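You operate a simulated robot arm through the tools that you are given. There is no shell and no other tool.

Carry out the task below with a simulated two-armed robot. There is one attempt and no reset: what you move stays moved.

## Task
Bring the pink basket over and pack both jumpers in the suitcase.
Fine: carry it with both hands to the shoe rack top; strap down, then the lid by its handle; leave the latches free.
Where things are to end (x, y in the base frame): red jumper within 60 mm of [2080, 70]; grey jumper within 60 mm of [2260, -30].

It is judged by the outcome, as a careful person would: the job done as asked, and still so three seconds after it is handed in. It fails if anything else is knocked over, pushed out of place, dropped, spilled or broken. A push-on lid holds only when it is set on centred and level and pressed home; a screw cap is set on level and turned clockwise until tight.

## Robot
Two 6-joint arms with two-finger parallel grippers on one trunk, on a base that drives. Base frame: it is fixed to the floor where the robot stands at the start and does not move with it; the origin is under the middle of the robot, x ahead of it, y to its left, z up. Lengths are in mm, angles in rad, forces in N, time in s.
The left shoulder is at the start at [80, 216, 1580], the right one opposite. With the tool pointing down near the work surface each hand reaches from about 100 to 660 mm from the robot's upright axis, wherever it stands, measured 20 degrees to its own side. Places, roughly: black pouch [1500, 250, 500]; case strap [2200, 100, 800]; dotted towel (11x19x5 cm) [2400, -2600, 800]; grey jumper [2750, -1750, 750]; inside of the suitcase [2200, 0, 500]; orange pouch [1750, 250, 500]; pink basket [2750, -1750, 750]; pink towel (11x19x5 cm) [2500, -2400, 800]; red jumper [2750, -1750, 750]; red latch [1900, -100, 600]; shoe rack top [2700, -200, 600]; suitcase lid [2200, 200, 800]; teal pouch [1500, 250, 500]; white latch [2200, -300, 600]. Payload 3.43 kg a hand.
The TCP of each hand is the grasp point between the finger pads, 30 mm short of the fingertips. In the tool frame z runs along the fingers and y along their closing line. Largest opening 94 mm; finger width 28, thickness 10; the body of the gripper, 50 by 96 mm, starts 55 mm behind the TCP.
Orientation is told as [roll, pitch, yaw] about the base's x, y, z axes, in that order, counted from this pose: with the fingers straight down and closing along the base's y, the tool's x points along the base's -x, its y along +y and its z along -z.

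## Interface
- The arms move only by the tool move_arm. It takes "left_plan", "right_plan" or both (then of equal length, played together; a hand with none holds still); each is a list of rows, each a list of 7 numbers: the shift along the tool's x, y, z in units of 25 mm (1.0 is 25 mm), then the turn, a rotation vector about the tool's x, y, z in units of 4 degrees (1.0 is 4 degrees), then the finger opening in mm, from 0 to 94. In form: [[dx, dy, dz, ax, ay, az, jaw], ...]. A call has 1 to 20 rows; each row shifts and turns the commanded pose from where the row before left it, along the tool's axes as they then stand. A call with a number of a shift or a turn outside -1 to 1 is refused whole. Each row takes 0.2 s and may step no farther than 50 mm and 0.15 rad from the row before; otherwise, or with a gripper value out of range, the whole call is refused. Where a pose cannot be reached the arm comes as near as it can. A force on the tool above 40 N (or 10 N above the force at the start of the call, whichever is more), or a blocked arm, ends the call early, and 0.2 s more pass. Each finger travels about 72 mm/s and halts on what it meets, pressing with about 35 N; the grip force reading is that of the motor and also rises with nothing between the fingers. The clock runs only during rows and for 0.2 s after the last one: add rows that do not move to give the fingers time. The reply holds the time, the measured pose of the TCP, the force on the tool along the base axes, the opening and the grip force, in the units named above and with some noise, with the torque about the TCP (base axes, N m) and any sound that the robot's microphone picked up.
- Cameras (640 x 400 px; columns grow to the right, rows downward): "scene" is now at [112, 2.6, 1742]; the picture's right is [0.01, -1.00, 0.00], its down [-0.72, -0.01, -0.70] and it looks along [0.70, 0.01, -0.72] (base axes); focal length 251 px, centre (320, 200). "left" rides on the left gripper at [76, -14, -103] in its tool frame; the picture's right is [0.18, 0.98, 0.00], its down [-0.75, 0.14, -0.64] and it looks along [-0.63, 0.12, 0.77] (tool axes); focal length 243 px, centre (320, 200). "right" rides on the right gripper at [76, 14, -102] in its tool frame; the picture's right is [-0.18, 0.98, 0.00], its down [-0.75, -0.14, -0.64] and it looks along [-0.63, -0.12, 0.77] (tool axes); focal length 243 px, centre (320, 200).
- grab_frame(camera): a new picture of that camera. It takes no simulated time.
- raise_lower(by): slides the trunk up (or, below 0, down) by that many mm; the arms and the scene camera ride with it, the base frame stays. It gives what a move gives, with no picture.
- steer(legs): drives the robot by 1 to 6 legs, each [ahead, left, turn to the left] in mm, mm and rad, along the robot's own axes; the way and the turn of a leg run together, so that a leg with both is an arc; at most 1500 mm and 3.142 rad a leg. The arms and the cameras ride along, it lands a little off, and it stops where it bumps. It gives what a move gives.
- turn_head(pan, tilt): turns the head with the scene camera to pan (to the left, within 1.501 rad either way) and tilt (down, from -0.506 to 1.204), counted from straight ahead of the robot. It gives what a move gives.
- point_at(camera, pixels): for up to 12 pixels [column, row] of the newest picture of that camera ("zoom" is the newest enlarged one), the place [x, y, z] in the base frame of the surface seen there, good to about 3 mm. It takes no simulated time.
- close_up(camera, box): a new picture of the part [left, top, right, bottom] of that camera's present view, enlarged. It takes no simulated time.
- hand_in(): hands the job in; it is judged then, once.

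Unless the task says otherwise, let go and move clear before handing in.

The tools are called after "Request:" as a command line: name --argument value ..., lists and objects as JSON in quotes. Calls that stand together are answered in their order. move_arm: Moves the arms, as the interface text tells. Its arguments: {"type":"object","properties":{"left_plan":{"type":"array","items":{"type":"array","items":{"type":"number"}}},"right_plan":{"type":"array","items":{"type":"array","items":{"type":"number"}}}},"required":[]} The other tools are called the same way: raise_lower (by) slides the trunk up or down; steer (legs) drives the base; turn_head (pan, tilt) turns the head that bears the scene camera; grab_frame (camera) takes a picture; point_at (camera, pixels) gives the place of the surface under pixels of a picture; close_up (camera, box) takes an enlarged picture of a part of a camera's view; hand_in () hands the job in.

At the start:

```text
clock: 0.0
left_tool_pos: [595.3, 291.0, 1071.1]
left_tcp_rot: [-0.001, 0.001, -0.001]
left_wrist_force: [-0.2, -0.7, 1.4]
left_wrist_torque: [0.01, 0.02, 0.08]
left_finger_gap: 93.8
left_gripper_force: 0.1
right_tool_pos: [562.7, -254.3, 1035.3]
right_tcp_rot: [0.0, 0.0, 0.0]
right_wrist_force: [-0.1, 0.7, 0.5]
right_wrist_torque: [-0.04, 0.01, -0.02]
right_finger_gap: 94.1
right_gripper_force: 0.1
trunk travel left (down, up): [-810.0, 30.0]
robot x, y, heading: [-1.8, 2.8, 0.001]
head pan, tilt: [0.01, 0.798]
```

scene: 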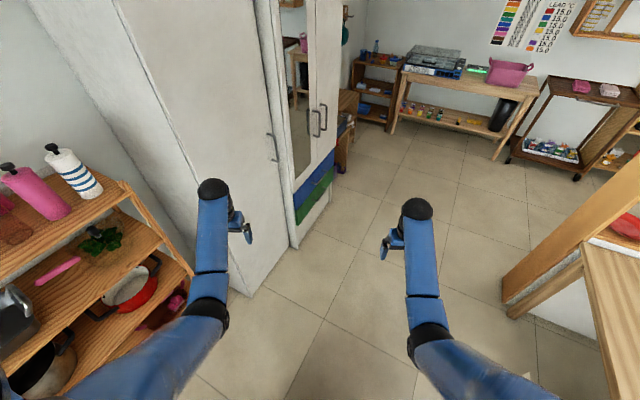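
right: 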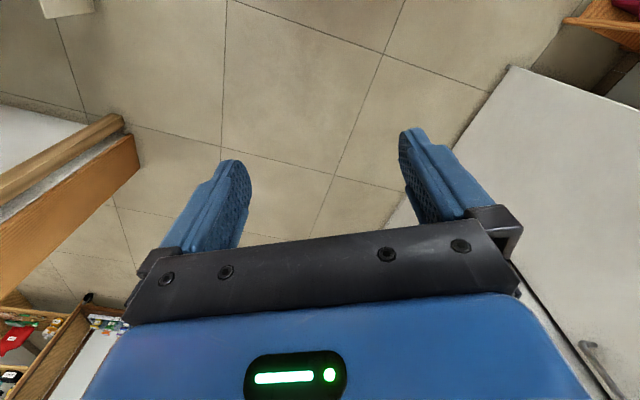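
left: 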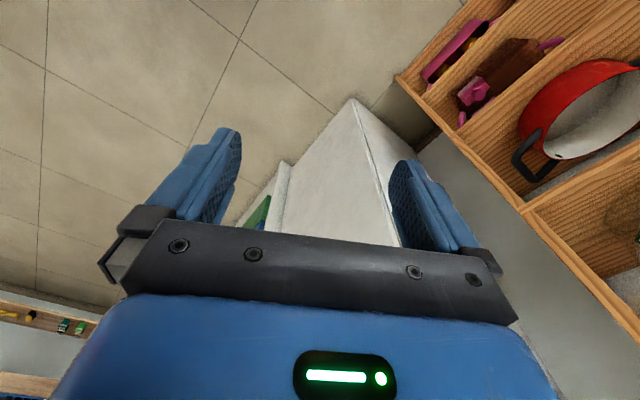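

The scene picture shows the pink basket near (508,72) on a bench and what may be the suitcase furniture near (345,110), partly hidden by the wardrobe. I'll tilt the head up a bit to look farther ahead before driving.

Request:
turn_head --pan 0.0 --tilt 0.45

Request:
grab_frame --camera "scene"

```text
clock: 0.8
left_tool_pos: [595.2, 291.9, 1069.6]
left_tcp_rot: [-0.001, 0.0, 0.0]
left_wrist_force: [-0.3, 0.3, 0.0]
left_wrist_torque: [0.03, -0.03, 0.04]
left_finger_gap: 93.8
left_gripper_force: 0.1
right_tool_pos: [561.6, -252.7, 1034.3]
right_tcp_rot: [0.0, 0.0, 0.001]
right_wrist_force: [0.3, -0.7, 0.6]
right_wrist_torque: [-0.04, 0.0, -0.01]
right_finger_gap: 94.1
right_gripper_force: 0.1
trunk travel left (down, up): [-810.0, 30.0]
robot x, y, heading: [3.7, -0.3, 0.002]
head pan, tilt: [0.0, 0.45]
```

```text
taken
```

scene: 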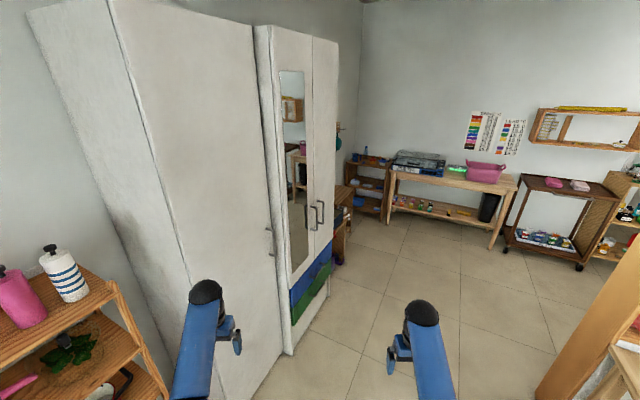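

The pink basket is at (487,172), a laser/case-like thing at (418,162), and a shelf at (370,180). I'll ask for the places of these pixels and zoom there.

Request:
point_at --camera "scene" --pixels '[[487, 172], [418, 165], [370, 160], [345, 190], [400, 230], [553, 183], [580, 185], [340, 210], [450, 180], [550, 240], [450, 260], [575, 370]]'

Request:
close_up --camera "scene" --box '[320, 130, 480, 230]'

Request:
close_up --camera "scene" --box '[440, 130, 640, 280]'

```text
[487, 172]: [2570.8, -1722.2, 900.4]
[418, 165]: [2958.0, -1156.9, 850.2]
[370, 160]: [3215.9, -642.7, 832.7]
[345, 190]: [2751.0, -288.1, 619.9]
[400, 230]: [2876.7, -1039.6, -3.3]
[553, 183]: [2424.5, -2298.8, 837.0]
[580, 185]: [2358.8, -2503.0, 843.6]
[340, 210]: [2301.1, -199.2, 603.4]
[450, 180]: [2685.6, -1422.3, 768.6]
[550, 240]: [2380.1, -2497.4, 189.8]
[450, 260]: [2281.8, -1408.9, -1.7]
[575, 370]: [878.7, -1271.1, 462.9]
```

```text
4.00 times, centred on (400, 180) of scene
```

zoom: 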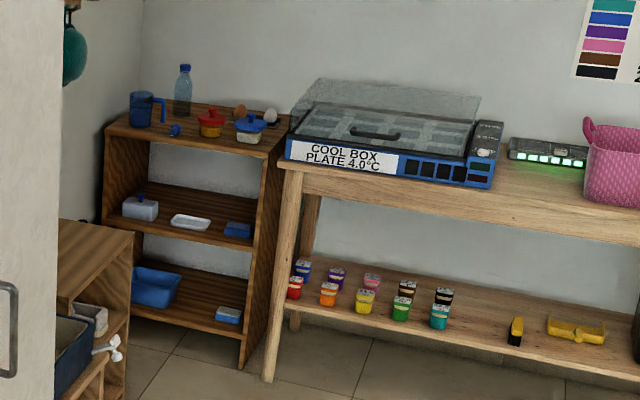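

```text
2.67 times, centred on (540, 205) of scene
```

zoom: 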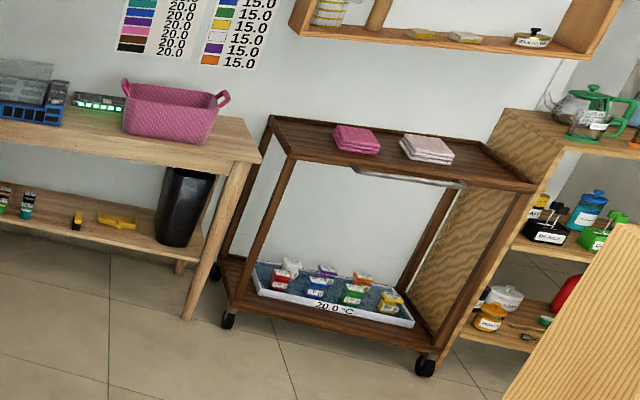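

The basket sits on the bench near (487,172); the suitcase is hidden behind the wardrobe, with the shoe rack peeking out at (345,190). I'll measure the clearances of the wardrobe and the side table before driving.

Request:
point_at --camera "scene" --pixels '[[290, 345], [330, 265], [275, 230], [338, 100], [545, 385], [610, 262], [600, 380], [630, 330], [400, 330], [336, 225], [344, 186], [355, 186]]'

```text
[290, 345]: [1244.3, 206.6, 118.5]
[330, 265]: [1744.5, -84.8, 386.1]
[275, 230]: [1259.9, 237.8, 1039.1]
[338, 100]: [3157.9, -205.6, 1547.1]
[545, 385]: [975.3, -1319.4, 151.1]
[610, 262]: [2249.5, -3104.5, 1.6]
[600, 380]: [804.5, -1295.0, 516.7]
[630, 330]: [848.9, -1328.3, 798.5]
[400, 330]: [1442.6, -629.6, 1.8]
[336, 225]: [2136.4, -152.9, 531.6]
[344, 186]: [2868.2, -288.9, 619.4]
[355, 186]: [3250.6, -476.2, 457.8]
```

The wardrobe's near corner is around (1744,-85), and the floor ahead is clear. I'll drive ahead and to the right, then look left at the suitcase.

Request:
steer --legs '[[800, -650, 0], [500, -150, 0]]'

Request:
turn_head --pan 0.7 --tilt 0.75

Request:
grab_frame --camera "scene"

```text
clock: 8.7
left_tool_pos: [1870.2, -558.1, 1070.5]
left_tcp_rot: [0.0, -0.001, -0.049]
left_wrist_force: [0.4, 0.5, 0.0]
left_wrist_torque: [0.03, -0.03, 0.0]
left_finger_gap: 94.0
left_gripper_force: 0.0
right_tool_pos: [1811.1, -1100.6, 1035.8]
right_tcp_rot: [0.0, -0.001, -0.049]
right_wrist_force: [0.2, 0.1, 0.2]
right_wrist_torque: [0.0, 0.02, -0.02]
right_finger_gap: 94.3
right_gripper_force: 0.1
trunk travel left (down, up): [-810.0, 30.0]
robot x, y, heading: [1266.2, -819.1, -0.049]
head pan, tilt: [0.0, 0.45]
```

```text
clock: 9.8
left_tool_pos: [1872.2, -558.2, 1071.0]
left_tcp_rot: [0.0, -0.002, -0.047]
left_wrist_force: [-0.6, -0.4, -0.3]
left_wrist_torque: [0.01, -0.02, -0.01]
left_finger_gap: 94.1
left_gripper_force: 0.1
right_tool_pos: [1812.6, -1099.8, 1034.8]
right_tcp_rot: [0.0, 0.001, -0.049]
right_wrist_force: [0.4, 0.2, -0.3]
right_wrist_torque: [0.01, -0.03, 0.0]
right_finger_gap: 93.8
right_gripper_force: 0.1
trunk travel left (down, up): [-810.0, 30.0]
robot x, y, heading: [1260.6, -820.4, -0.047]
head pan, tilt: [0.7, 0.75]
```

```text
taken
```

scene: 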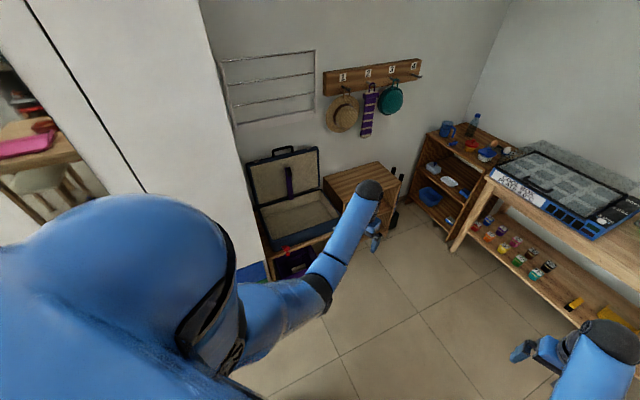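

The suitcase is now visible at (290,200), its lid open with a purple strap at (288,178), and the shoe rack at (360,185). I'll take a closer look at it.

Request:
close_up --camera "scene" --box '[220, 130, 420, 290]'

Request:
point_at --camera "scene" --pixels '[[250, 168], [320, 150], [283, 150], [288, 180], [262, 210], [335, 215], [275, 252], [300, 225], [350, 165], [395, 180], [330, 190], [355, 180]]'

```text
2.50 times, centred on (320, 210) of scene
```

zoom: 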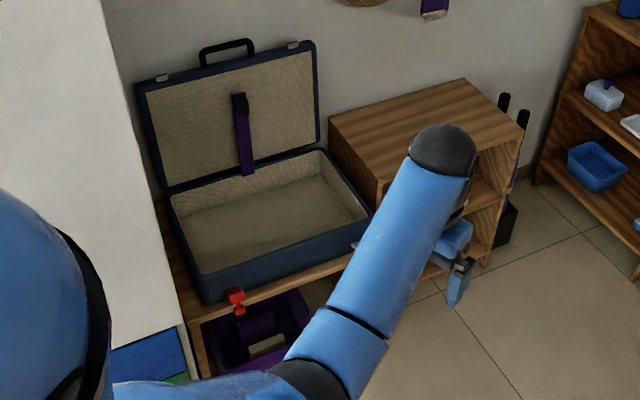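

```text
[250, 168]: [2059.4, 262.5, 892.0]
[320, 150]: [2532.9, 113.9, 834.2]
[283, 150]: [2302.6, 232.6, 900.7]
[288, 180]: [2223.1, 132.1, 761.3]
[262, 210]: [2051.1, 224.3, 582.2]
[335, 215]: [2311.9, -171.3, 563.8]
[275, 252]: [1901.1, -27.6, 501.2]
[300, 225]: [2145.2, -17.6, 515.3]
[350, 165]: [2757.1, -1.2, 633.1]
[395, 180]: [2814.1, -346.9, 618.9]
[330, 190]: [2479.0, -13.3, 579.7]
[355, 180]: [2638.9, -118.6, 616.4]
```

The open suitcase lies on a low bench with its strap (zoom (243,130)) standing upright against the lid, handle at the top. Now I'll look at the basket.

Request:
turn_head --pan -0.55 --tilt 0.6

Request:
grab_frame --camera "scene"

```text
clock: 11.2
left_tool_pos: [1873.1, -558.5, 1070.2]
left_tcp_rot: [0.001, 0.0, -0.048]
left_wrist_force: [-0.2, 0.2, 0.3]
left_wrist_torque: [0.03, -0.01, 0.01]
left_finger_gap: 94.0
left_gripper_force: 0.1
right_tool_pos: [1813.3, -1100.1, 1034.8]
right_tcp_rot: [0.001, -0.001, -0.049]
right_wrist_force: [0.3, -0.3, 0.1]
right_wrist_torque: [-0.01, 0.02, -0.03]
right_finger_gap: 94.1
right_gripper_force: 0.0
trunk travel left (down, up): [-810.0, 30.0]
robot x, y, heading: [1268.9, -821.5, -0.047]
head pan, tilt: [-0.55, 0.6]
```

```text
taken
```

scene: 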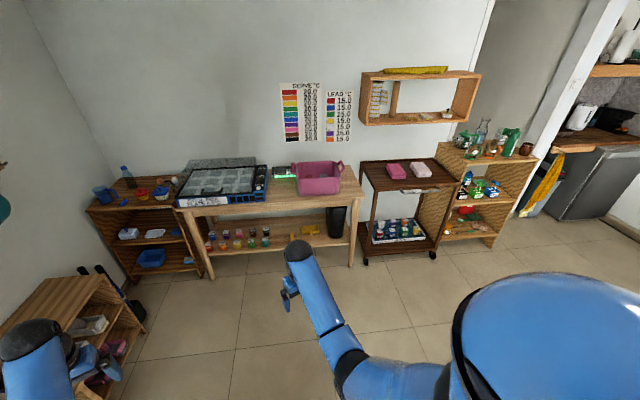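

Request:
close_up --camera "scene" --box '[240, 140, 380, 230]'

Request:
point_at --camera "scene" --pixels '[[292, 167], [343, 165], [300, 190], [340, 190], [318, 165], [205, 207], [360, 195], [284, 174], [262, 195], [210, 275], [352, 262], [275, 195]]'

```text
4.44 times, centred on (310, 185) of scene
```

zoom: 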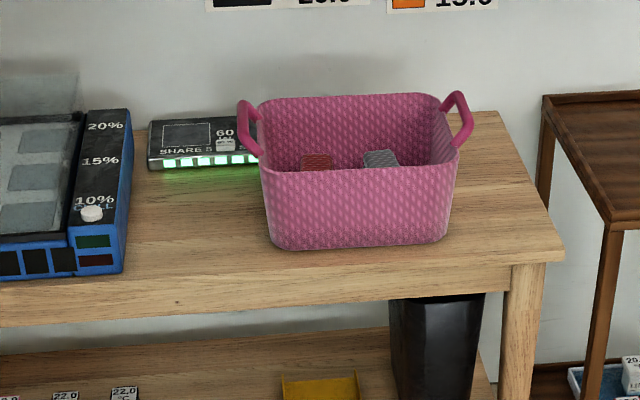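

```text
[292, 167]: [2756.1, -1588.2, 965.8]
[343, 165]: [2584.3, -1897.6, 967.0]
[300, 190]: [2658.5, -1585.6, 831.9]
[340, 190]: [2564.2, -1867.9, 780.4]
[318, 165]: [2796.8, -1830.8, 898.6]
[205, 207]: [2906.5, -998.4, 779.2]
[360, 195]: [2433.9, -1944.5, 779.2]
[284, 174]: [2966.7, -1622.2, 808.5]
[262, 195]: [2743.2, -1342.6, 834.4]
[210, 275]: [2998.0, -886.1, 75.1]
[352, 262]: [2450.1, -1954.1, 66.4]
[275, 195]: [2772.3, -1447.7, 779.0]
```

The basket's handles are at about (2756,-1588,966) and (2584,-1898,967), so it is turned about -0.5 rad, close to the bench's front edge. I'll drive to a viewing spot square in front of it, about 800 mm away.

Request:
steer --legs '[[728, -548, 0], [0, 0, -0.46]]'

Request:
turn_head --pan 0.0 --tilt 0.75

Request:
grab_frame --camera "scene"

```text
clock: 17.3
left_tool_pos: [2635.8, -1435.7, 1069.6]
left_tcp_rot: [-0.001, 0.0, -0.508]
left_wrist_force: [0.0, -0.5, 0.4]
left_wrist_torque: [0.01, 0.01, 0.04]
left_finger_gap: 94.1
left_gripper_force: 0.1
right_tool_pos: [2341.5, -1896.0, 1034.6]
right_tcp_rot: [-0.002, 0.001, -0.507]
right_wrist_force: [0.2, 0.1, 0.2]
right_wrist_torque: [0.01, 0.01, 0.01]
right_finger_gap: 93.9
right_gripper_force: 0.0
trunk travel left (down, up): [-810.0, 30.0]
robot x, y, heading: [1977.3, -1401.4, -0.515]
head pan, tilt: [-0.55, 0.6]
```

```text
clock: 18.3
left_tool_pos: [2635.2, -1436.2, 1070.3]
left_tcp_rot: [-0.001, -0.001, -0.507]
left_wrist_force: [-0.7, 0.1, 0.4]
left_wrist_torque: [-0.05, 0.0, 0.02]
left_finger_gap: 93.9
left_gripper_force: 0.1
right_tool_pos: [2342.4, -1895.8, 1034.8]
right_tcp_rot: [0.0, -0.001, -0.508]
right_wrist_force: [0.0, -0.3, -1.6]
right_wrist_torque: [0.05, 0.02, -0.03]
right_finger_gap: 94.1
right_gripper_force: 0.1
trunk travel left (down, up): [-810.0, 30.0]
robot x, y, heading: [1971.3, -1398.5, -0.509]
head pan, tilt: [0.0, 0.75]
```

```text
taken
```

scene: 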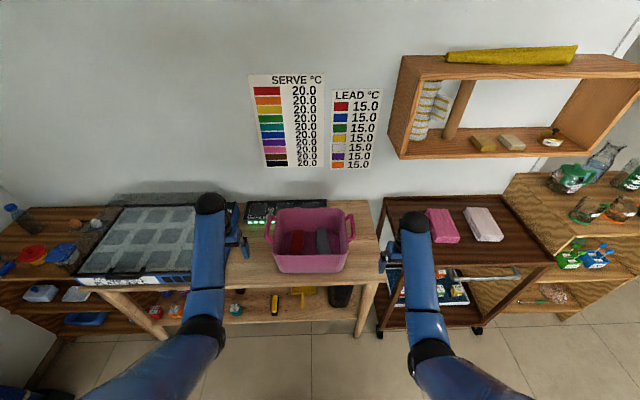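

Request:
close_up --camera "scene" --box '[230, 180, 390, 290]'

Request:
point_at --camera "scene" --pixels '[[268, 228], [351, 228], [275, 212], [343, 210], [272, 250], [345, 250], [310, 265], [297, 240], [322, 240], [308, 225], [310, 282], [310, 208]]'

```text
3.64 times, centred on (310, 235) of scene
```

zoom: 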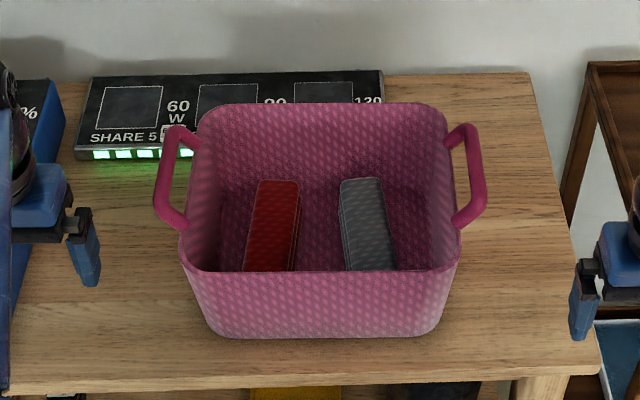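

```text
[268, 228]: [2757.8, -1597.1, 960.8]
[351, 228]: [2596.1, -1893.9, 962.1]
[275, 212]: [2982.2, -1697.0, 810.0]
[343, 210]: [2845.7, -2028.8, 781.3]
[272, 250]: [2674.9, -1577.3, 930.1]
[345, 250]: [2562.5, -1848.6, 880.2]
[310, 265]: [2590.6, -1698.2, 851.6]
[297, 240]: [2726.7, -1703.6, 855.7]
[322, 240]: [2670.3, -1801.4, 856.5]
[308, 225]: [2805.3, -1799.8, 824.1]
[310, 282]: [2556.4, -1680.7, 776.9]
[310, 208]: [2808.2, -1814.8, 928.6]
```

The zoom shows the two handles as loops leaning outward at (165,180) and (478,180). I'll measure the handles and the rim more exactly.

Request:
point_at --camera "zoom" --pixels '[[162, 180], [170, 140], [180, 222], [190, 135], [478, 180], [470, 140], [460, 220], [455, 135], [190, 265], [450, 265], [215, 110], [430, 110]]'

Request:
point_at --camera "zoom" --pixels '[[163, 165], [158, 195], [165, 207], [480, 165], [482, 195], [470, 210], [275, 185], [362, 183], [275, 240], [370, 240], [320, 240], [220, 330]]'

```text
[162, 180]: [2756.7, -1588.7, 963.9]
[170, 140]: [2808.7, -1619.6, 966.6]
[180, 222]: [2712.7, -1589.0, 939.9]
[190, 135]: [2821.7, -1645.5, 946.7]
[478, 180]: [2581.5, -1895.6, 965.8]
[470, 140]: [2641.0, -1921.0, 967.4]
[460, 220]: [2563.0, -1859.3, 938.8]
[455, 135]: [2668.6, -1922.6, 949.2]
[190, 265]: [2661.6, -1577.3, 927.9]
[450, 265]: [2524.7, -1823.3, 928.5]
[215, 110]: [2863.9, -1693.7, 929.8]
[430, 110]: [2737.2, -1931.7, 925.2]
```

```text
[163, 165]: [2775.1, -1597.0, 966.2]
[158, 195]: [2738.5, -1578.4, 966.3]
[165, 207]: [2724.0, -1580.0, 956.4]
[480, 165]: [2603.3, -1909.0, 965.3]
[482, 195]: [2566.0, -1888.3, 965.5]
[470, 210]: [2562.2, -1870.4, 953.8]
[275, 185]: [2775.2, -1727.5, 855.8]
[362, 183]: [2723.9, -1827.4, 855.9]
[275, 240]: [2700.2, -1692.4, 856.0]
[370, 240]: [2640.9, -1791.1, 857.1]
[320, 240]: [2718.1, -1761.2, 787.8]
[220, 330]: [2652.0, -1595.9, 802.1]
```

The handle bars centre at about (2773,-1599) and (2603,-1905), z ≈ 960, in line with my heading of -0.509. I'll drive up so that the basket centre is about 520 mm ahead.

Request:
steer --legs '[[279, 40, 0]]'

Request:
grab_frame --camera "scene"

Request:
grab_frame --camera "left"

Request:
grab_frame --camera "right"

```text
clock: 20.3
left_tool_pos: [2903.5, -1544.9, 1072.5]
left_tcp_rot: [0.0, -0.002, -0.514]
left_wrist_force: [-0.4, 1.1, 0.4]
left_wrist_torque: [-0.03, -0.03, 0.01]
left_finger_gap: 93.9
left_gripper_force: 0.0
right_tool_pos: [2606.8, -2003.9, 1035.3]
right_tcp_rot: [0.0, 0.0, -0.513]
right_wrist_force: [-0.3, -0.6, 0.4]
right_wrist_torque: [-0.01, 0.0, 0.02]
right_finger_gap: 94.2
right_gripper_force: 0.1
trunk travel left (down, up): [-810.0, 30.0]
robot x, y, heading: [2242.6, -1506.1, -0.514]
head pan, tilt: [0.0, 0.75]
```

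```text
taken
```

scene: 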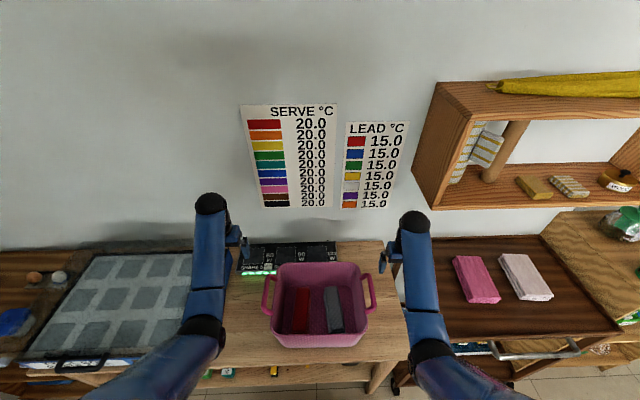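

```text
taken
```

left: 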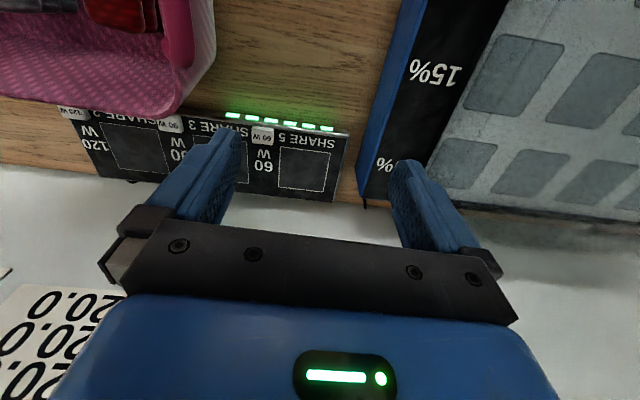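

```text
taken
```

right: 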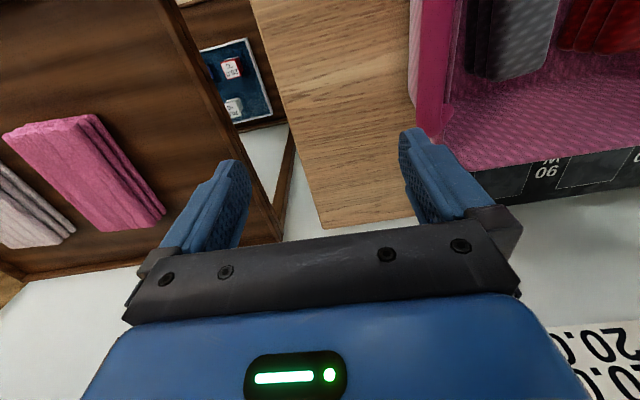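

The scene picture shows the basket nearer, with handles at (266,293) and (370,293). I'll measure them again from here.

Request:
close_up --camera "scene" --box '[240, 250, 400, 350]'

```text
4.00 times, centred on (320, 300) of scene
```

zoom: 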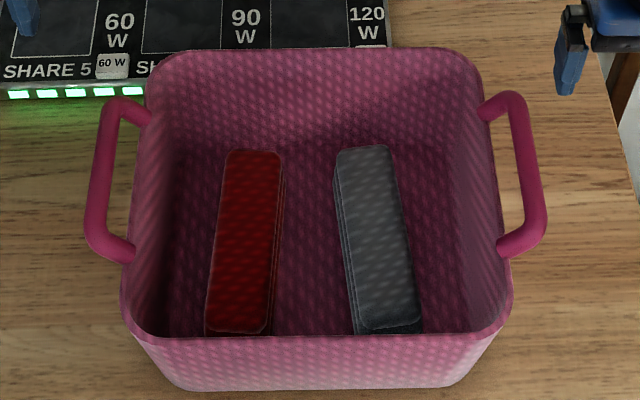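

Request:
point_at --camera "zoom" --pixels '[[110, 115], [98, 180], [90, 230], [105, 180], [92, 180], [520, 115], [530, 170], [536, 225], [523, 170], [538, 170], [150, 230], [490, 230]]'

Request:
point_at --camera "zoom" --pixels '[[257, 155], [365, 150], [240, 325], [390, 322], [245, 240], [372, 240], [300, 250], [130, 300], [505, 300], [155, 100], [478, 100], [310, 385]]'

```text
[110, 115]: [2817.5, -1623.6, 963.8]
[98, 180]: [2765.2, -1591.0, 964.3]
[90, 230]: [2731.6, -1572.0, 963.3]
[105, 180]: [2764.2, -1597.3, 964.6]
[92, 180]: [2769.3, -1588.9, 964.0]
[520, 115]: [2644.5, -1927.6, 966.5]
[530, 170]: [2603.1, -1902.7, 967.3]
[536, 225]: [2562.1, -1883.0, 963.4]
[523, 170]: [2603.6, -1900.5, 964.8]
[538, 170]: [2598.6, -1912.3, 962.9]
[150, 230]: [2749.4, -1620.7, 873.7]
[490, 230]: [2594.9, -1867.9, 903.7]
```

```text
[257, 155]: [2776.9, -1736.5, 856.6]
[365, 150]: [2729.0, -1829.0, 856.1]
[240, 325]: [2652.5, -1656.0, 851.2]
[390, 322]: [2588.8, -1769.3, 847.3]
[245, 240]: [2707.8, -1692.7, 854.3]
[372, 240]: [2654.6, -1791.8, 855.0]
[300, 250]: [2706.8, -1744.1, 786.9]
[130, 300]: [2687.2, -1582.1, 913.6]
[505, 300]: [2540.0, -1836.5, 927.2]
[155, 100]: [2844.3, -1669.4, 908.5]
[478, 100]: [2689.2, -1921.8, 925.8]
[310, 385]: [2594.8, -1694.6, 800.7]
```

Bars centre at (2773,-1597) left and (2602,-1905) right with tops at z≈966; the hands are above that height. I'll move both hands over the bars with the jaws narrowed to 46 mm, stopping at z≈1000.

Request:
move_arm --left_plan '[[0.7, -0.876, 0, 0, 0, 0, 46], [0.7, -0.876, 0, 0, 0, 0, 46], [0.7, -0.876, 0, 0, 0, 0, 46], [0.7, -0.876, 0, 0, 0, 0, 46], [0.7, -0.876, 0, 0, 0, 0, 46], [0, 0, 0.95, 0, 0, 0, 46], [0, 0, 0.95, 0, 0, 0, 46], [0, 0, 0.8, 0, 0, 0, 46], [0, 0, 0, 0, 0, 0, 46]]' --right_plan '[[0.422, 0.67, 0, 0, 0, 0, 46], [0.422, 0.67, 0, 0, 0, 0, 46], [0.422, 0.67, 0, 0, 0, 0, 46], [0.422, 0.67, 0, 0, 0, 0, 46], [0.422, 0.67, 0, 0, 0, 0, 46], [0, 0, 0.45, 0, 0, 0, 46], [0, 0, 0.45, 0, 0, 0, 46], [0, 0, 0.4, 0, 0, 0, 46], [0, 0, 0, 0, 0, 0, 46]]'

Request:
grab_frame --camera "scene"

Request:
grab_frame --camera "left"

Request:
grab_frame --camera "right"

```text
clock: 22.3
left_tool_pos: [2790.2, -1604.4, 973.6]
left_tcp_rot: [-0.001, -0.001, -0.513]
left_wrist_force: [0.6, 0.4, 0.3]
left_wrist_torque: [0.03, 0.0, 0.0]
left_finger_gap: 46.1
left_gripper_force: 0.0
left hand out of reach, approached as far as the arm can: row 2, 3, 4, 5
right_tool_pos: [2603.7, -1905.4, 1001.4]
right_tcp_rot: [0.002, -0.001, -0.515]
right_wrist_force: [-0.1, 0.0, 0.0]
right_wrist_torque: [0.01, 0.01, -0.01]
right_finger_gap: 45.9
right_gripper_force: 0.1
trunk travel left (down, up): [-810.0, 30.0]
robot x, y, heading: [2242.5, -1508.8, -0.517]
head pan, tilt: [0.0, 0.75]
```

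```text
taken
```

scene: 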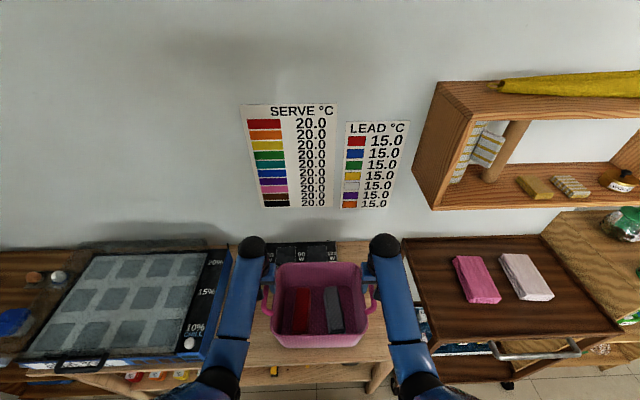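

```text
taken
```

left: 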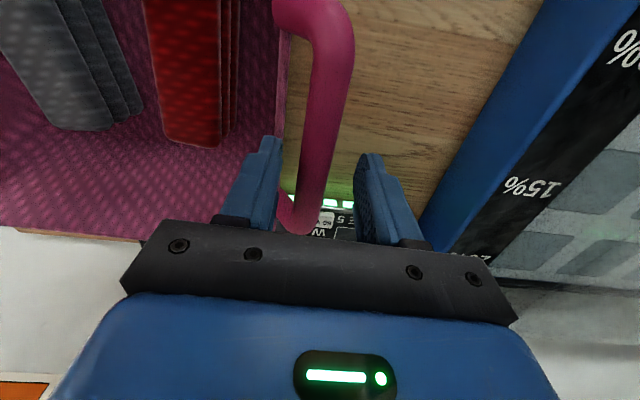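

```text
taken
```

right: 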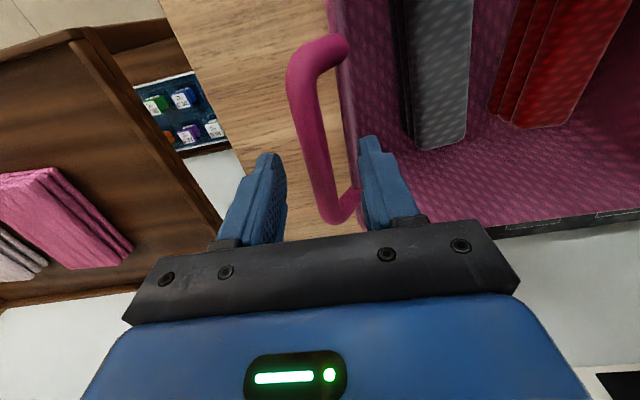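

The left hand is at (2790,-1604,974), about 18 mm too far ahead; the right is over its bar (right view, bar at (325,170) between the fingers). I'll correct the left, narrow the jaws to 36 mm so the inner fingers clear the rim, and descend to z≈960.

Request:
move_arm --left_plan '[[0.37, -0.04, 0, 0, 0, 0, 36], [0.37, -0.04, 0, 0, 0, 0, 36], [0, 0, 0.27, 0, 0, 0, 36], [0, 0, 0.27, 0, 0, 0, 36], [0, 0, 0, 0, 0, 0, 36]]' --right_plan '[[0, 0, 0, 0, 0, 0, 36], [0, 0, 0.4, 0, 0, 0, 36], [0, 0, 0.6, 0, 0, 0, 36], [0, 0, 0.6, 0, 0, 0, 36], [0, 0, 0, 0, 0, 0, 36]]'

Request:
grab_frame --camera "left"

Request:
grab_frame --camera "right"

Request:
close_up --camera "scene" --box '[230, 230, 410, 350]'

```text
clock: 23.5
left_tool_pos: [2772.1, -1597.8, 959.8]
left_tcp_rot: [0.0, -0.001, -0.513]
left_wrist_force: [0.2, 0.2, 0.3]
left_wrist_torque: [0.03, 0.0, -0.01]
left_finger_gap: 36.2
left_gripper_force: 0.0
right_tool_pos: [2604.9, -1905.1, 961.3]
right_tcp_rot: [-0.001, -0.002, -0.514]
right_wrist_force: [-0.1, -0.7, 0.5]
right_wrist_torque: [0.0, 0.0, 0.0]
right_finger_gap: 36.1
right_gripper_force: 0.0
trunk travel left (down, up): [-810.0, 30.0]
robot x, y, heading: [2244.1, -1507.9, -0.513]
head pan, tilt: [0.0, 0.75]
```

```text
taken
```

left: 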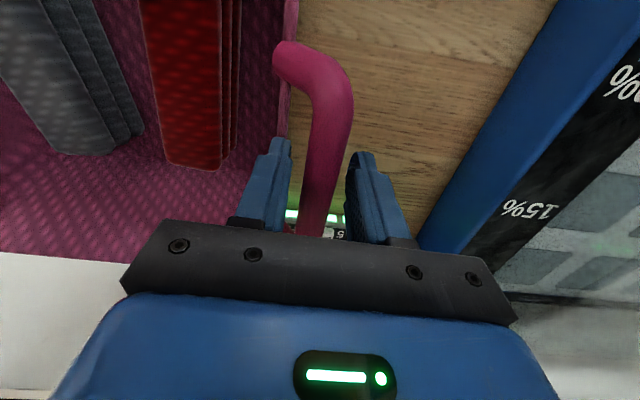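

```text
taken
```

right: 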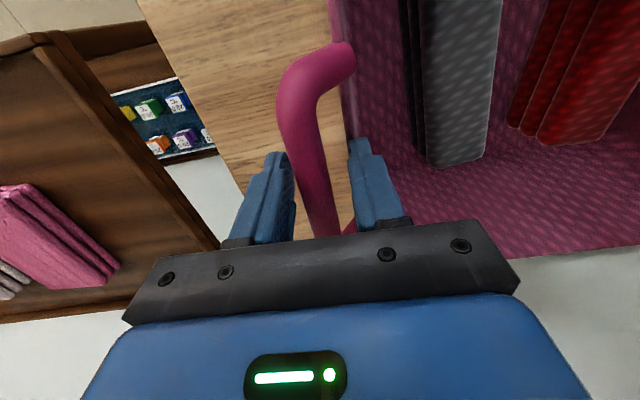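

```text
3.33 times, centred on (320, 290) of scene
```

zoom: 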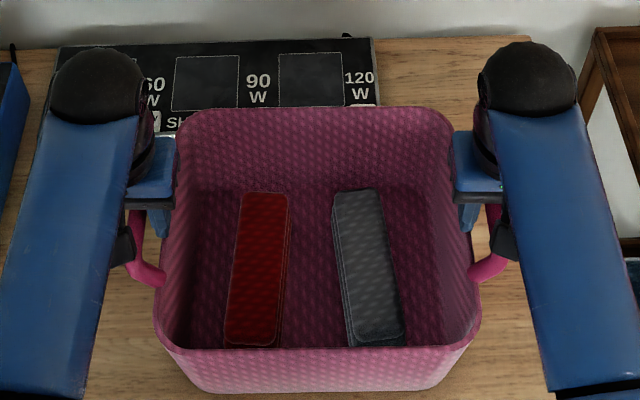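

Both bars lie between the fingers at the grasp points (left view (325,187), right view (318,190)). I'll close both hands on the handles.

Request:
move_arm --left_plan '[[0, 0, 0, 0, 0, 0, 20], [0, 0, 0, 0, 0, 0, 8], [0, 0, 0, 0, 0, 0, 4], [0, 0, 0, 0, 0, 0, 4]]' --right_plan '[[0, 0, 0, 0, 0, 0, 20], [0, 0, 0, 0, 0, 0, 8], [0, 0, 0, 0, 0, 0, 4], [0, 0, 0, 0, 0, 0, 4]]'

Request:
close_up --camera "scene" --box '[230, 230, 410, 350]'

```text
clock: 24.5
left_tool_pos: [2772.4, -1597.7, 959.0]
left_tcp_rot: [0.003, 0.001, -0.509]
left_wrist_force: [13.1, 19.5, -0.1]
left_wrist_torque: [-0.03, 0.06, 0.47]
left_finger_gap: 22.2
left_gripper_force: 34.8
right_tool_pos: [2603.5, -1907.3, 961.3]
right_tcp_rot: [-0.004, -0.001, -0.514]
right_wrist_force: [-15.4, -22.3, 3.4]
right_wrist_torque: [-0.01, 0.01, 0.6]
right_finger_gap: 21.7
right_gripper_force: 34.4
trunk travel left (down, up): [-810.0, 30.0]
robot x, y, heading: [2245.2, -1507.5, -0.512]
head pan, tilt: [0.0, 0.75]
```

```text
3.33 times, centred on (320, 290) of scene
```

zoom: 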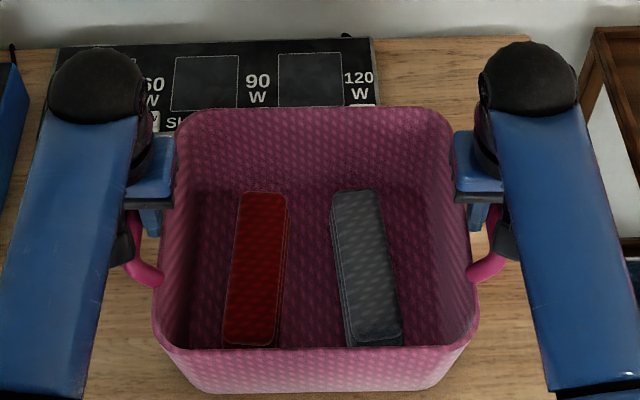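

Both fingers hold the bars (gap ≈22 mm, 35 N), with about 23 N pulling the hands outward, so the bars sit slightly farther apart. I'll relieve that with a small outward shift of both hands.

Request:
move_arm --left_plan '[[0, 0.1, 0, 0, 0, 0, 4], [0, 0, 0, 0, 0, 0, 4]]' --right_plan '[[0, -0.1, 0, 0, 0, 0, 4], [0, 0, 0, 0, 0, 0, 4]]'

```text
clock: 25.1
left_tool_pos: [2772.8, -1597.8, 960.4]
left_tcp_rot: [-0.003, -0.001, -0.513]
left_wrist_force: [2.5, -4.3, -2.0]
left_wrist_torque: [-0.01, -0.07, 0.69]
left_finger_gap: 22.0
left_gripper_force: 35.2
right_tool_pos: [2604.7, -1906.0, 963.1]
right_tcp_rot: [0.006, 0.001, -0.51]
right_wrist_force: [-4.4, 0.1, 5.5]
right_wrist_torque: [0.06, 0.27, 0.49]
right_finger_gap: 21.6
right_gripper_force: 35.2
trunk travel left (down, up): [-810.0, 30.0]
robot x, y, heading: [2239.5, -1510.7, -0.516]
head pan, tilt: [0.0, 0.75]
```

The stress is gone. I'll lift a little with both arms and check the load.

Request:
move_arm --left_plan '[[0, 0, -0.3, 0, 0, 0, 4], [0, 0, -0.5, 0, 0, 0, 4], [0, 0, -0.6, 0, 0, 0, 4], [0, 0, -0.6, 0, 0, 0, 4], [0, 0, 0, 0, 0, 0, 4]]' --right_plan '[[0, 0, -0.3, 0, 0, 0, 4], [0, 0, -0.5, 0, 0, 0, 4], [0, 0, -0.6, 0, 0, 0, 4], [0, 0, -0.6, 0, 0, 0, 4], [0, 0, 0, 0, 0, 0, 4]]'

Request:
grab_frame --camera "scene"

```text
clock: 26.3
left_tool_pos: [2773.2, -1597.3, 1009.1]
left_tcp_rot: [-0.001, 0.002, -0.513]
left_wrist_force: [0.1, -8.9, -4.8]
left_wrist_torque: [-0.07, -0.13, 0.73]
left_finger_gap: 22.0
left_gripper_force: 34.5
right_tool_pos: [2604.6, -1905.8, 1012.7]
right_tcp_rot: [0.001, 0.003, -0.511]
right_wrist_force: [1.1, 9.4, -5.4]
right_wrist_torque: [0.09, 0.19, 0.71]
right_finger_gap: 21.9
right_gripper_force: 34.9
trunk travel left (down, up): [-810.0, 30.0]
robot x, y, heading: [2243.2, -1509.5, -0.515]
head pan, tilt: [0.0, 0.75]
```

```text
taken
```

scene: 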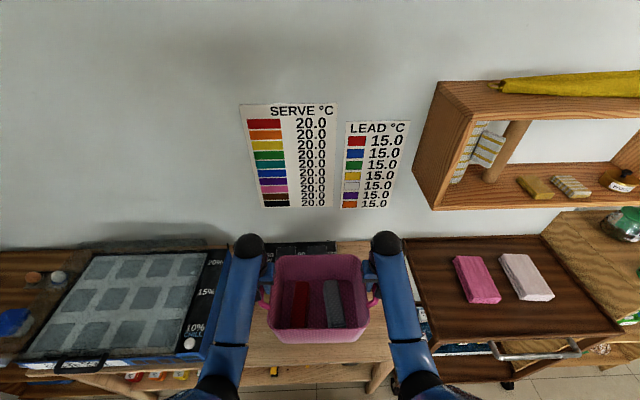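

The basket is lifted clear (about 5 N per hand). I'll back away from the bench, then turn left to face the suitcase and shoe rack.

Request:
steer --legs '[[-500, 0, 0]]'

Request:
grab_frame --camera "scene"

```text
clock: 29.3
left_tool_pos: [2332.3, -1351.6, 1007.7]
left_tcp_rot: [0.001, 0.003, -0.524]
left_wrist_force: [-4.3, -16.0, -5.1]
left_wrist_torque: [-0.01, 0.01, 0.69]
left_finger_gap: 22.0
left_gripper_force: 34.5
right_tool_pos: [2162.0, -1660.3, 1011.8]
right_tcp_rot: [0.0, 0.003, -0.522]
right_wrist_force: [4.9, 15.7, -3.4]
right_wrist_torque: [0.03, -0.03, 0.64]
right_finger_gap: 21.6
right_gripper_force: 35.1
trunk travel left (down, up): [-810.0, 30.0]
robot x, y, heading: [1805.1, -1256.7, -0.522]
head pan, tilt: [0.0, 0.75]
```

```text
taken
```

scene: 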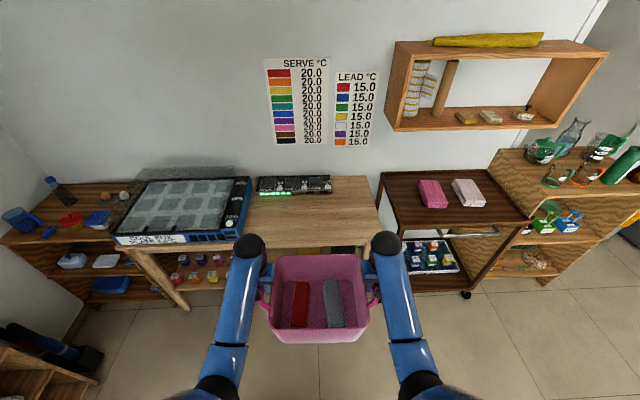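

The basket rides steadily. I'll turn left about 1.6 rad to face the rack and look.

Request:
steer --legs '[[0, 0, 1.62]]'

Request:
turn_head --pan 0.0 --tilt 0.6

Request:
grab_frame --camera "scene"

```text
clock: 33.6
left_tool_pos: [1874.5, -726.1, 1007.7]
left_tcp_rot: [0.002, 0.002, 1.094]
left_wrist_force: [4.8, 1.8, -4.3]
left_wrist_torque: [-0.07, 0.0, 0.62]
left_finger_gap: 22.0
left_gripper_force: 35.6
right_tool_pos: [2191.3, -882.7, 1012.2]
right_tcp_rot: [0.001, 0.001, 1.095]
right_wrist_force: [-3.8, -1.6, -4.8]
right_wrist_torque: [0.0, 0.0, 0.62]
right_finger_gap: 21.0
right_gripper_force: 34.9
trunk travel left (down, up): [-810.0, 30.0]
robot x, y, heading: [1799.8, -1258.7, 1.094]
head pan, tilt: [0.0, 0.75]
```

```text
clock: 34.3
left_tool_pos: [1875.0, -726.2, 1009.8]
left_tcp_rot: [-0.001, -0.001, 1.093]
left_wrist_force: [2.8, 2.5, -5.5]
left_wrist_torque: [-0.03, 0.04, 0.6]
left_finger_gap: 22.0
left_gripper_force: 35.6
right_tool_pos: [2190.3, -881.8, 1011.8]
right_tcp_rot: [0.002, 0.003, 1.096]
right_wrist_force: [-2.4, -3.0, -5.4]
right_wrist_torque: [-0.01, 0.02, 0.56]
right_finger_gap: 21.1
right_gripper_force: 35.2
trunk travel left (down, up): [-810.0, 30.0]
robot x, y, heading: [1803.4, -1256.3, 1.095]
head pan, tilt: [0.0, 0.6]
```

```text
taken
```

scene: 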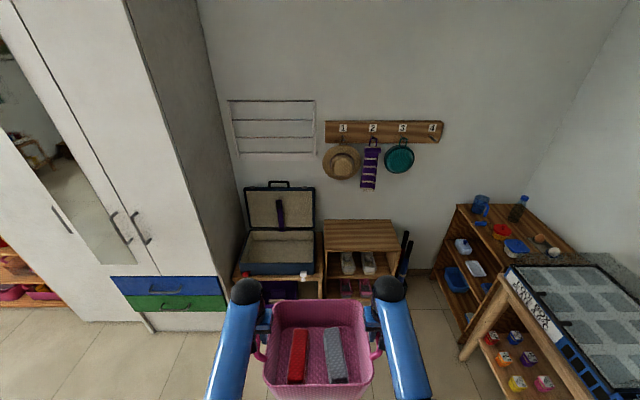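

Now the suitcase (278,230) and shoe rack (360,240) are square ahead. I'll zoom and measure both.

Request:
close_up --camera "scene" --box '[220, 165, 440, 305]'

```text
2.86 times, centred on (330, 235) of scene
```

zoom: 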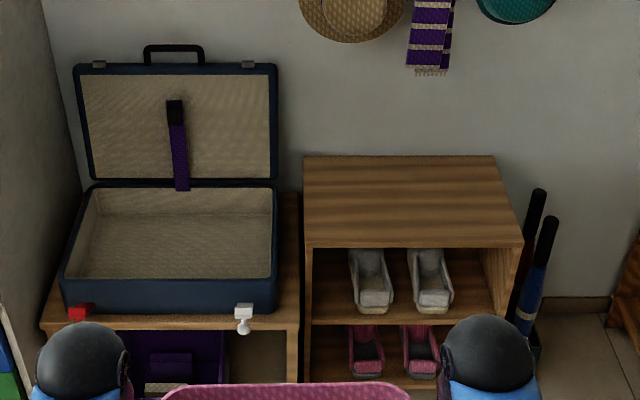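

Request:
point_at --camera "zoom" --pixels '[[308, 158], [492, 158], [306, 244], [520, 240], [400, 200], [400, 156], [66, 280], [274, 278], [92, 190], [276, 190], [80, 312], [243, 312]]'

Request:
point_at --camera "zoom" --pixels '[[150, 50], [172, 46], [202, 55], [80, 70], [275, 70], [175, 105], [180, 150], [182, 185], [100, 230], [170, 240], [240, 240], [170, 270]]'

Request:
point_at --camera "zoom" --pixels '[[243, 308], [240, 325], [80, 308], [45, 325], [295, 325], [160, 288], [90, 265], [255, 265], [170, 290], [175, 55], [540, 192], [545, 230]]'

```text
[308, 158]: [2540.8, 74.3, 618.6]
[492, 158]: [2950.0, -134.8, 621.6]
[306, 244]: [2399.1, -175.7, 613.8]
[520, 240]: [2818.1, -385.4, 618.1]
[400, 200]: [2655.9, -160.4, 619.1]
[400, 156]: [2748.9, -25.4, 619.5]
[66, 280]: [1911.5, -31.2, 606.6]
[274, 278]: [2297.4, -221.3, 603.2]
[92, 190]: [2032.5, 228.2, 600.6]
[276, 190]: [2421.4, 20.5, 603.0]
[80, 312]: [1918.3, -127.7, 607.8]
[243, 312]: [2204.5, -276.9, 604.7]
```

```text
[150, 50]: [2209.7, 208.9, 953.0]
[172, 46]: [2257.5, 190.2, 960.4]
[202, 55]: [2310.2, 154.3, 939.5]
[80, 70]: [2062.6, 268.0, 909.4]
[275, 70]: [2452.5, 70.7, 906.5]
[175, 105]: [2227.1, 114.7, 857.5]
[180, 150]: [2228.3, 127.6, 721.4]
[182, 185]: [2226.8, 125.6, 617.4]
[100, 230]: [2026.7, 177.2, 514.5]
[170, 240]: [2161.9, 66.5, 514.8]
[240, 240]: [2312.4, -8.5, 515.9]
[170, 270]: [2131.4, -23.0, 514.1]
```

```text
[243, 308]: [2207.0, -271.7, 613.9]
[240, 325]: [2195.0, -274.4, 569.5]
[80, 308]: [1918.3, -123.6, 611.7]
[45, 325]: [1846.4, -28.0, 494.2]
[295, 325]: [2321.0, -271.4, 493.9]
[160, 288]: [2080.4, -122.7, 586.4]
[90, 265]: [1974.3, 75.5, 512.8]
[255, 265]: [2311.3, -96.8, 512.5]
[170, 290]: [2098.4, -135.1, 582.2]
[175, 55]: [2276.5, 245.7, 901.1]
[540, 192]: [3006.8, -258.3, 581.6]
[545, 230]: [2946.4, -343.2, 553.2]
```

Rack top corners are at about (2541,74), (2950,-135), (2399,-176), (2818,-385), z 618, so its centre is (2677,-155) with heading ≈1.09. I'll drive right and ahead with the basket held high, stopping short of the rack for a check.

Request:
steer --legs '[[300, -276, 0], [350, 0, 0]]'

Request:
turn_head --pan 0.0 --tilt 0.8

Request:
grab_frame --camera "scene"

```text
clock: 38.7
left_tool_pos: [2410.0, -286.0, 1010.4]
left_tcp_rot: [-0.001, -0.003, 1.099]
left_wrist_force: [2.7, 2.6, -4.7]
left_wrist_torque: [0.02, 0.0, 0.66]
left_finger_gap: 21.9
left_gripper_force: 34.9
right_tool_pos: [2726.7, -441.3, 1013.0]
right_tcp_rot: [0.001, 0.0, 1.097]
right_wrist_force: [-2.5, -2.5, -5.0]
right_wrist_torque: [-0.03, 0.0, 0.56]
right_finger_gap: 21.1
right_gripper_force: 35.0
trunk travel left (down, up): [-810.0, 30.0]
robot x, y, heading: [2338.4, -816.0, 1.103]
head pan, tilt: [0.0, 0.6]
```

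```text
clock: 39.4
left_tool_pos: [2410.7, -283.7, 1009.8]
left_tcp_rot: [0.001, 0.0, 1.097]
left_wrist_force: [2.2, 2.7, -5.4]
left_wrist_torque: [-0.01, 0.01, 0.64]
left_finger_gap: 22.1
left_gripper_force: 34.2
right_tool_pos: [2726.7, -439.4, 1011.9]
right_tcp_rot: [0.0, 0.005, 1.097]
right_wrist_force: [-2.3, -1.7, -4.4]
right_wrist_torque: [-0.06, 0.04, 0.52]
right_finger_gap: 21.1
right_gripper_force: 35.4
trunk travel left (down, up): [-810.0, 30.0]
robot x, y, heading: [2343.8, -812.6, 1.095]
head pan, tilt: [0.0, 0.799]
```

```text
taken
```

scene: 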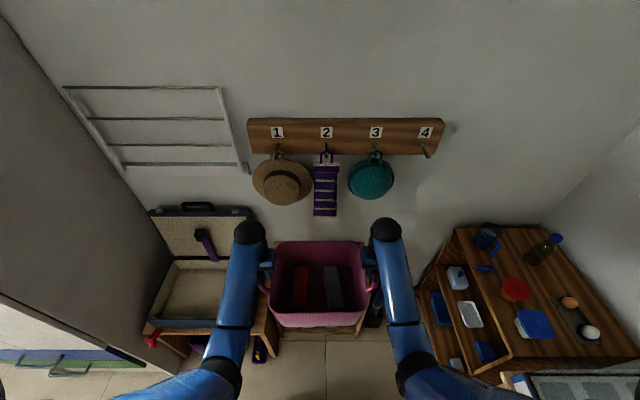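

The basket mid is at (2569,-362) and needs about 228 mm ahead to reach the rack centre. To keep the base clear of the furniture I'll first extend both arms 50 mm together, then drive the rest.

Request:
move_arm --left_plan '[[-0.4, 0, 0, 0, 0, 0, 4], [-0.4, 0, 0, 0, 0, 0, 4], [-0.4, 0, 0, 0, 0, 0, 4], [-0.4, 0, 0, 0, 0, 0, 4], [-0.4, 0, 0, 0, 0, 0, 4], [0, 0, 0, 0, 0, 0, 4]]' --right_plan '[[-0.4, 0, 0, 0, 0, 0, 4], [-0.4, 0, 0, 0, 0, 0, 4], [-0.4, 0, 0, 0, 0, 0, 4], [-0.4, 0, 0, 0, 0, 0, 4], [-0.4, 0, 0, 0, 0, 0, 4], [0, 0, 0, 0, 0, 0, 4]]'

```text
clock: 40.8
left_tool_pos: [2432.9, -238.9, 1010.6]
left_tcp_rot: [-0.001, 0.001, 1.096]
left_wrist_force: [7.6, -0.8, -5.0]
left_wrist_torque: [-0.19, 0.1, 0.56]
left_finger_gap: 22.3
left_gripper_force: 35.2
right_tool_pos: [2750.9, -394.1, 1011.5]
right_tcp_rot: [0.003, 0.003, 1.1]
right_wrist_force: [-7.3, 0.8, -4.4]
right_wrist_torque: [0.17, -0.03, 0.45]
right_finger_gap: 20.9
right_gripper_force: 34.9
trunk travel left (down, up): [-810.0, 30.0]
robot x, y, heading: [2345.2, -812.7, 1.096]
head pan, tilt: [0.0, 0.799]
```

Mid is now (2592,-316.5); about 177 mm more ahead. Driving it in.

Request:
steer --legs '[[177, -2, 0]]'

Request:
grab_frame --camera "scene"

Request:
grab_frame --camera "left"

Request:
grab_frame --camera "right"

```text
clock: 42.4
left_tool_pos: [2512.3, -86.8, 1008.2]
left_tcp_rot: [0.0, 0.011, 1.101]
left_wrist_force: [0.7, 0.3, -5.4]
left_wrist_torque: [-0.15, 0.13, 0.2]
left_finger_gap: 21.8
left_gripper_force: 35.1
right_tool_pos: [2826.9, -243.1, 1007.0]
right_tcp_rot: [0.0, 0.024, 1.105]
right_wrist_force: [-1.0, -0.1, -3.9]
right_wrist_torque: [0.15, -0.09, 0.02]
right_finger_gap: 20.7
right_gripper_force: 34.7
trunk travel left (down, up): [-810.0, 30.0]
robot x, y, heading: [2427.4, -655.2, 1.107]
head pan, tilt: [0.0, 0.799]
stopped in leg 1: the force on the tool passed its limit at 46 N (the readings are from after the stop); the commanded pose is now the measured one
```

```text
taken
```

scene: 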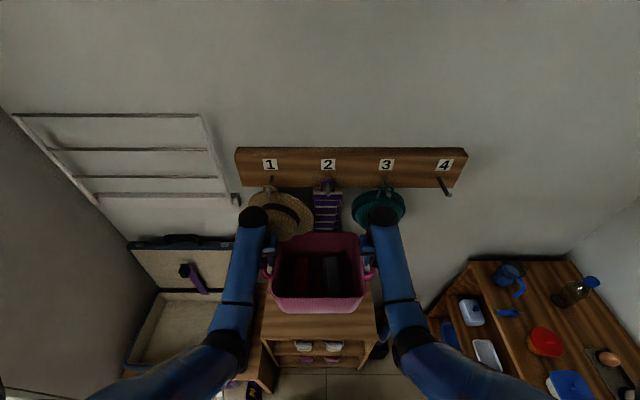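

```text
taken
```

left: 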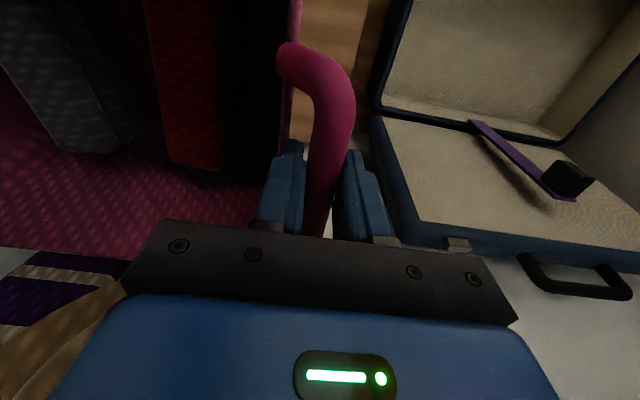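

```text
taken
```

right: 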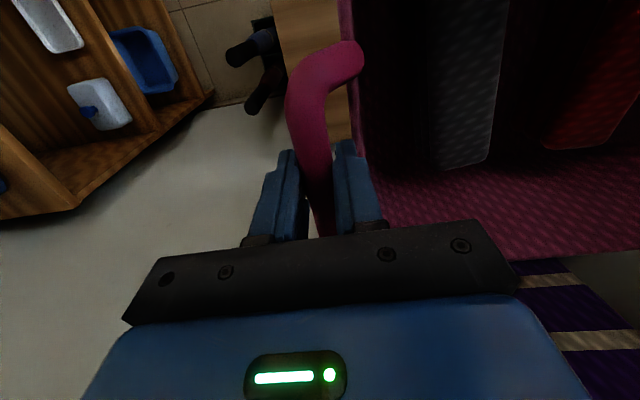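

The drive stopped on 46 N: the wrists seem to have met the hats hanging on the wall at (275,215) and (380,208). I'll measure those hanging things before doing anything.

Request:
close_up --camera "scene" --box '[220, 140, 480, 320]'

Request:
point_at --camera "scene" --pixels '[[262, 200], [290, 235], [305, 215], [328, 190], [328, 225], [360, 210], [400, 210], [380, 192], [252, 218], [382, 225], [320, 165], [230, 280]]'

```text
2.22 times, centred on (350, 230) of scene
```

zoom: 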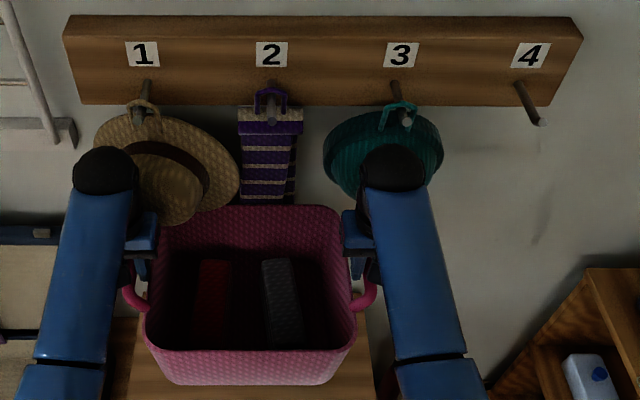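

```text
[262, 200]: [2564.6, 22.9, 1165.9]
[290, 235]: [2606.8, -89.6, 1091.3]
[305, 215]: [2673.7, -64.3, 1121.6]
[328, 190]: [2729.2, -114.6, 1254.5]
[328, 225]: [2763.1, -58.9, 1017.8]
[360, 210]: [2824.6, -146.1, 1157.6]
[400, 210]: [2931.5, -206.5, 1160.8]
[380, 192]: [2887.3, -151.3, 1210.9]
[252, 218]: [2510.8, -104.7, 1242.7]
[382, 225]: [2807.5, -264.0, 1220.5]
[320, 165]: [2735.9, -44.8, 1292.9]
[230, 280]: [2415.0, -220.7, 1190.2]
```

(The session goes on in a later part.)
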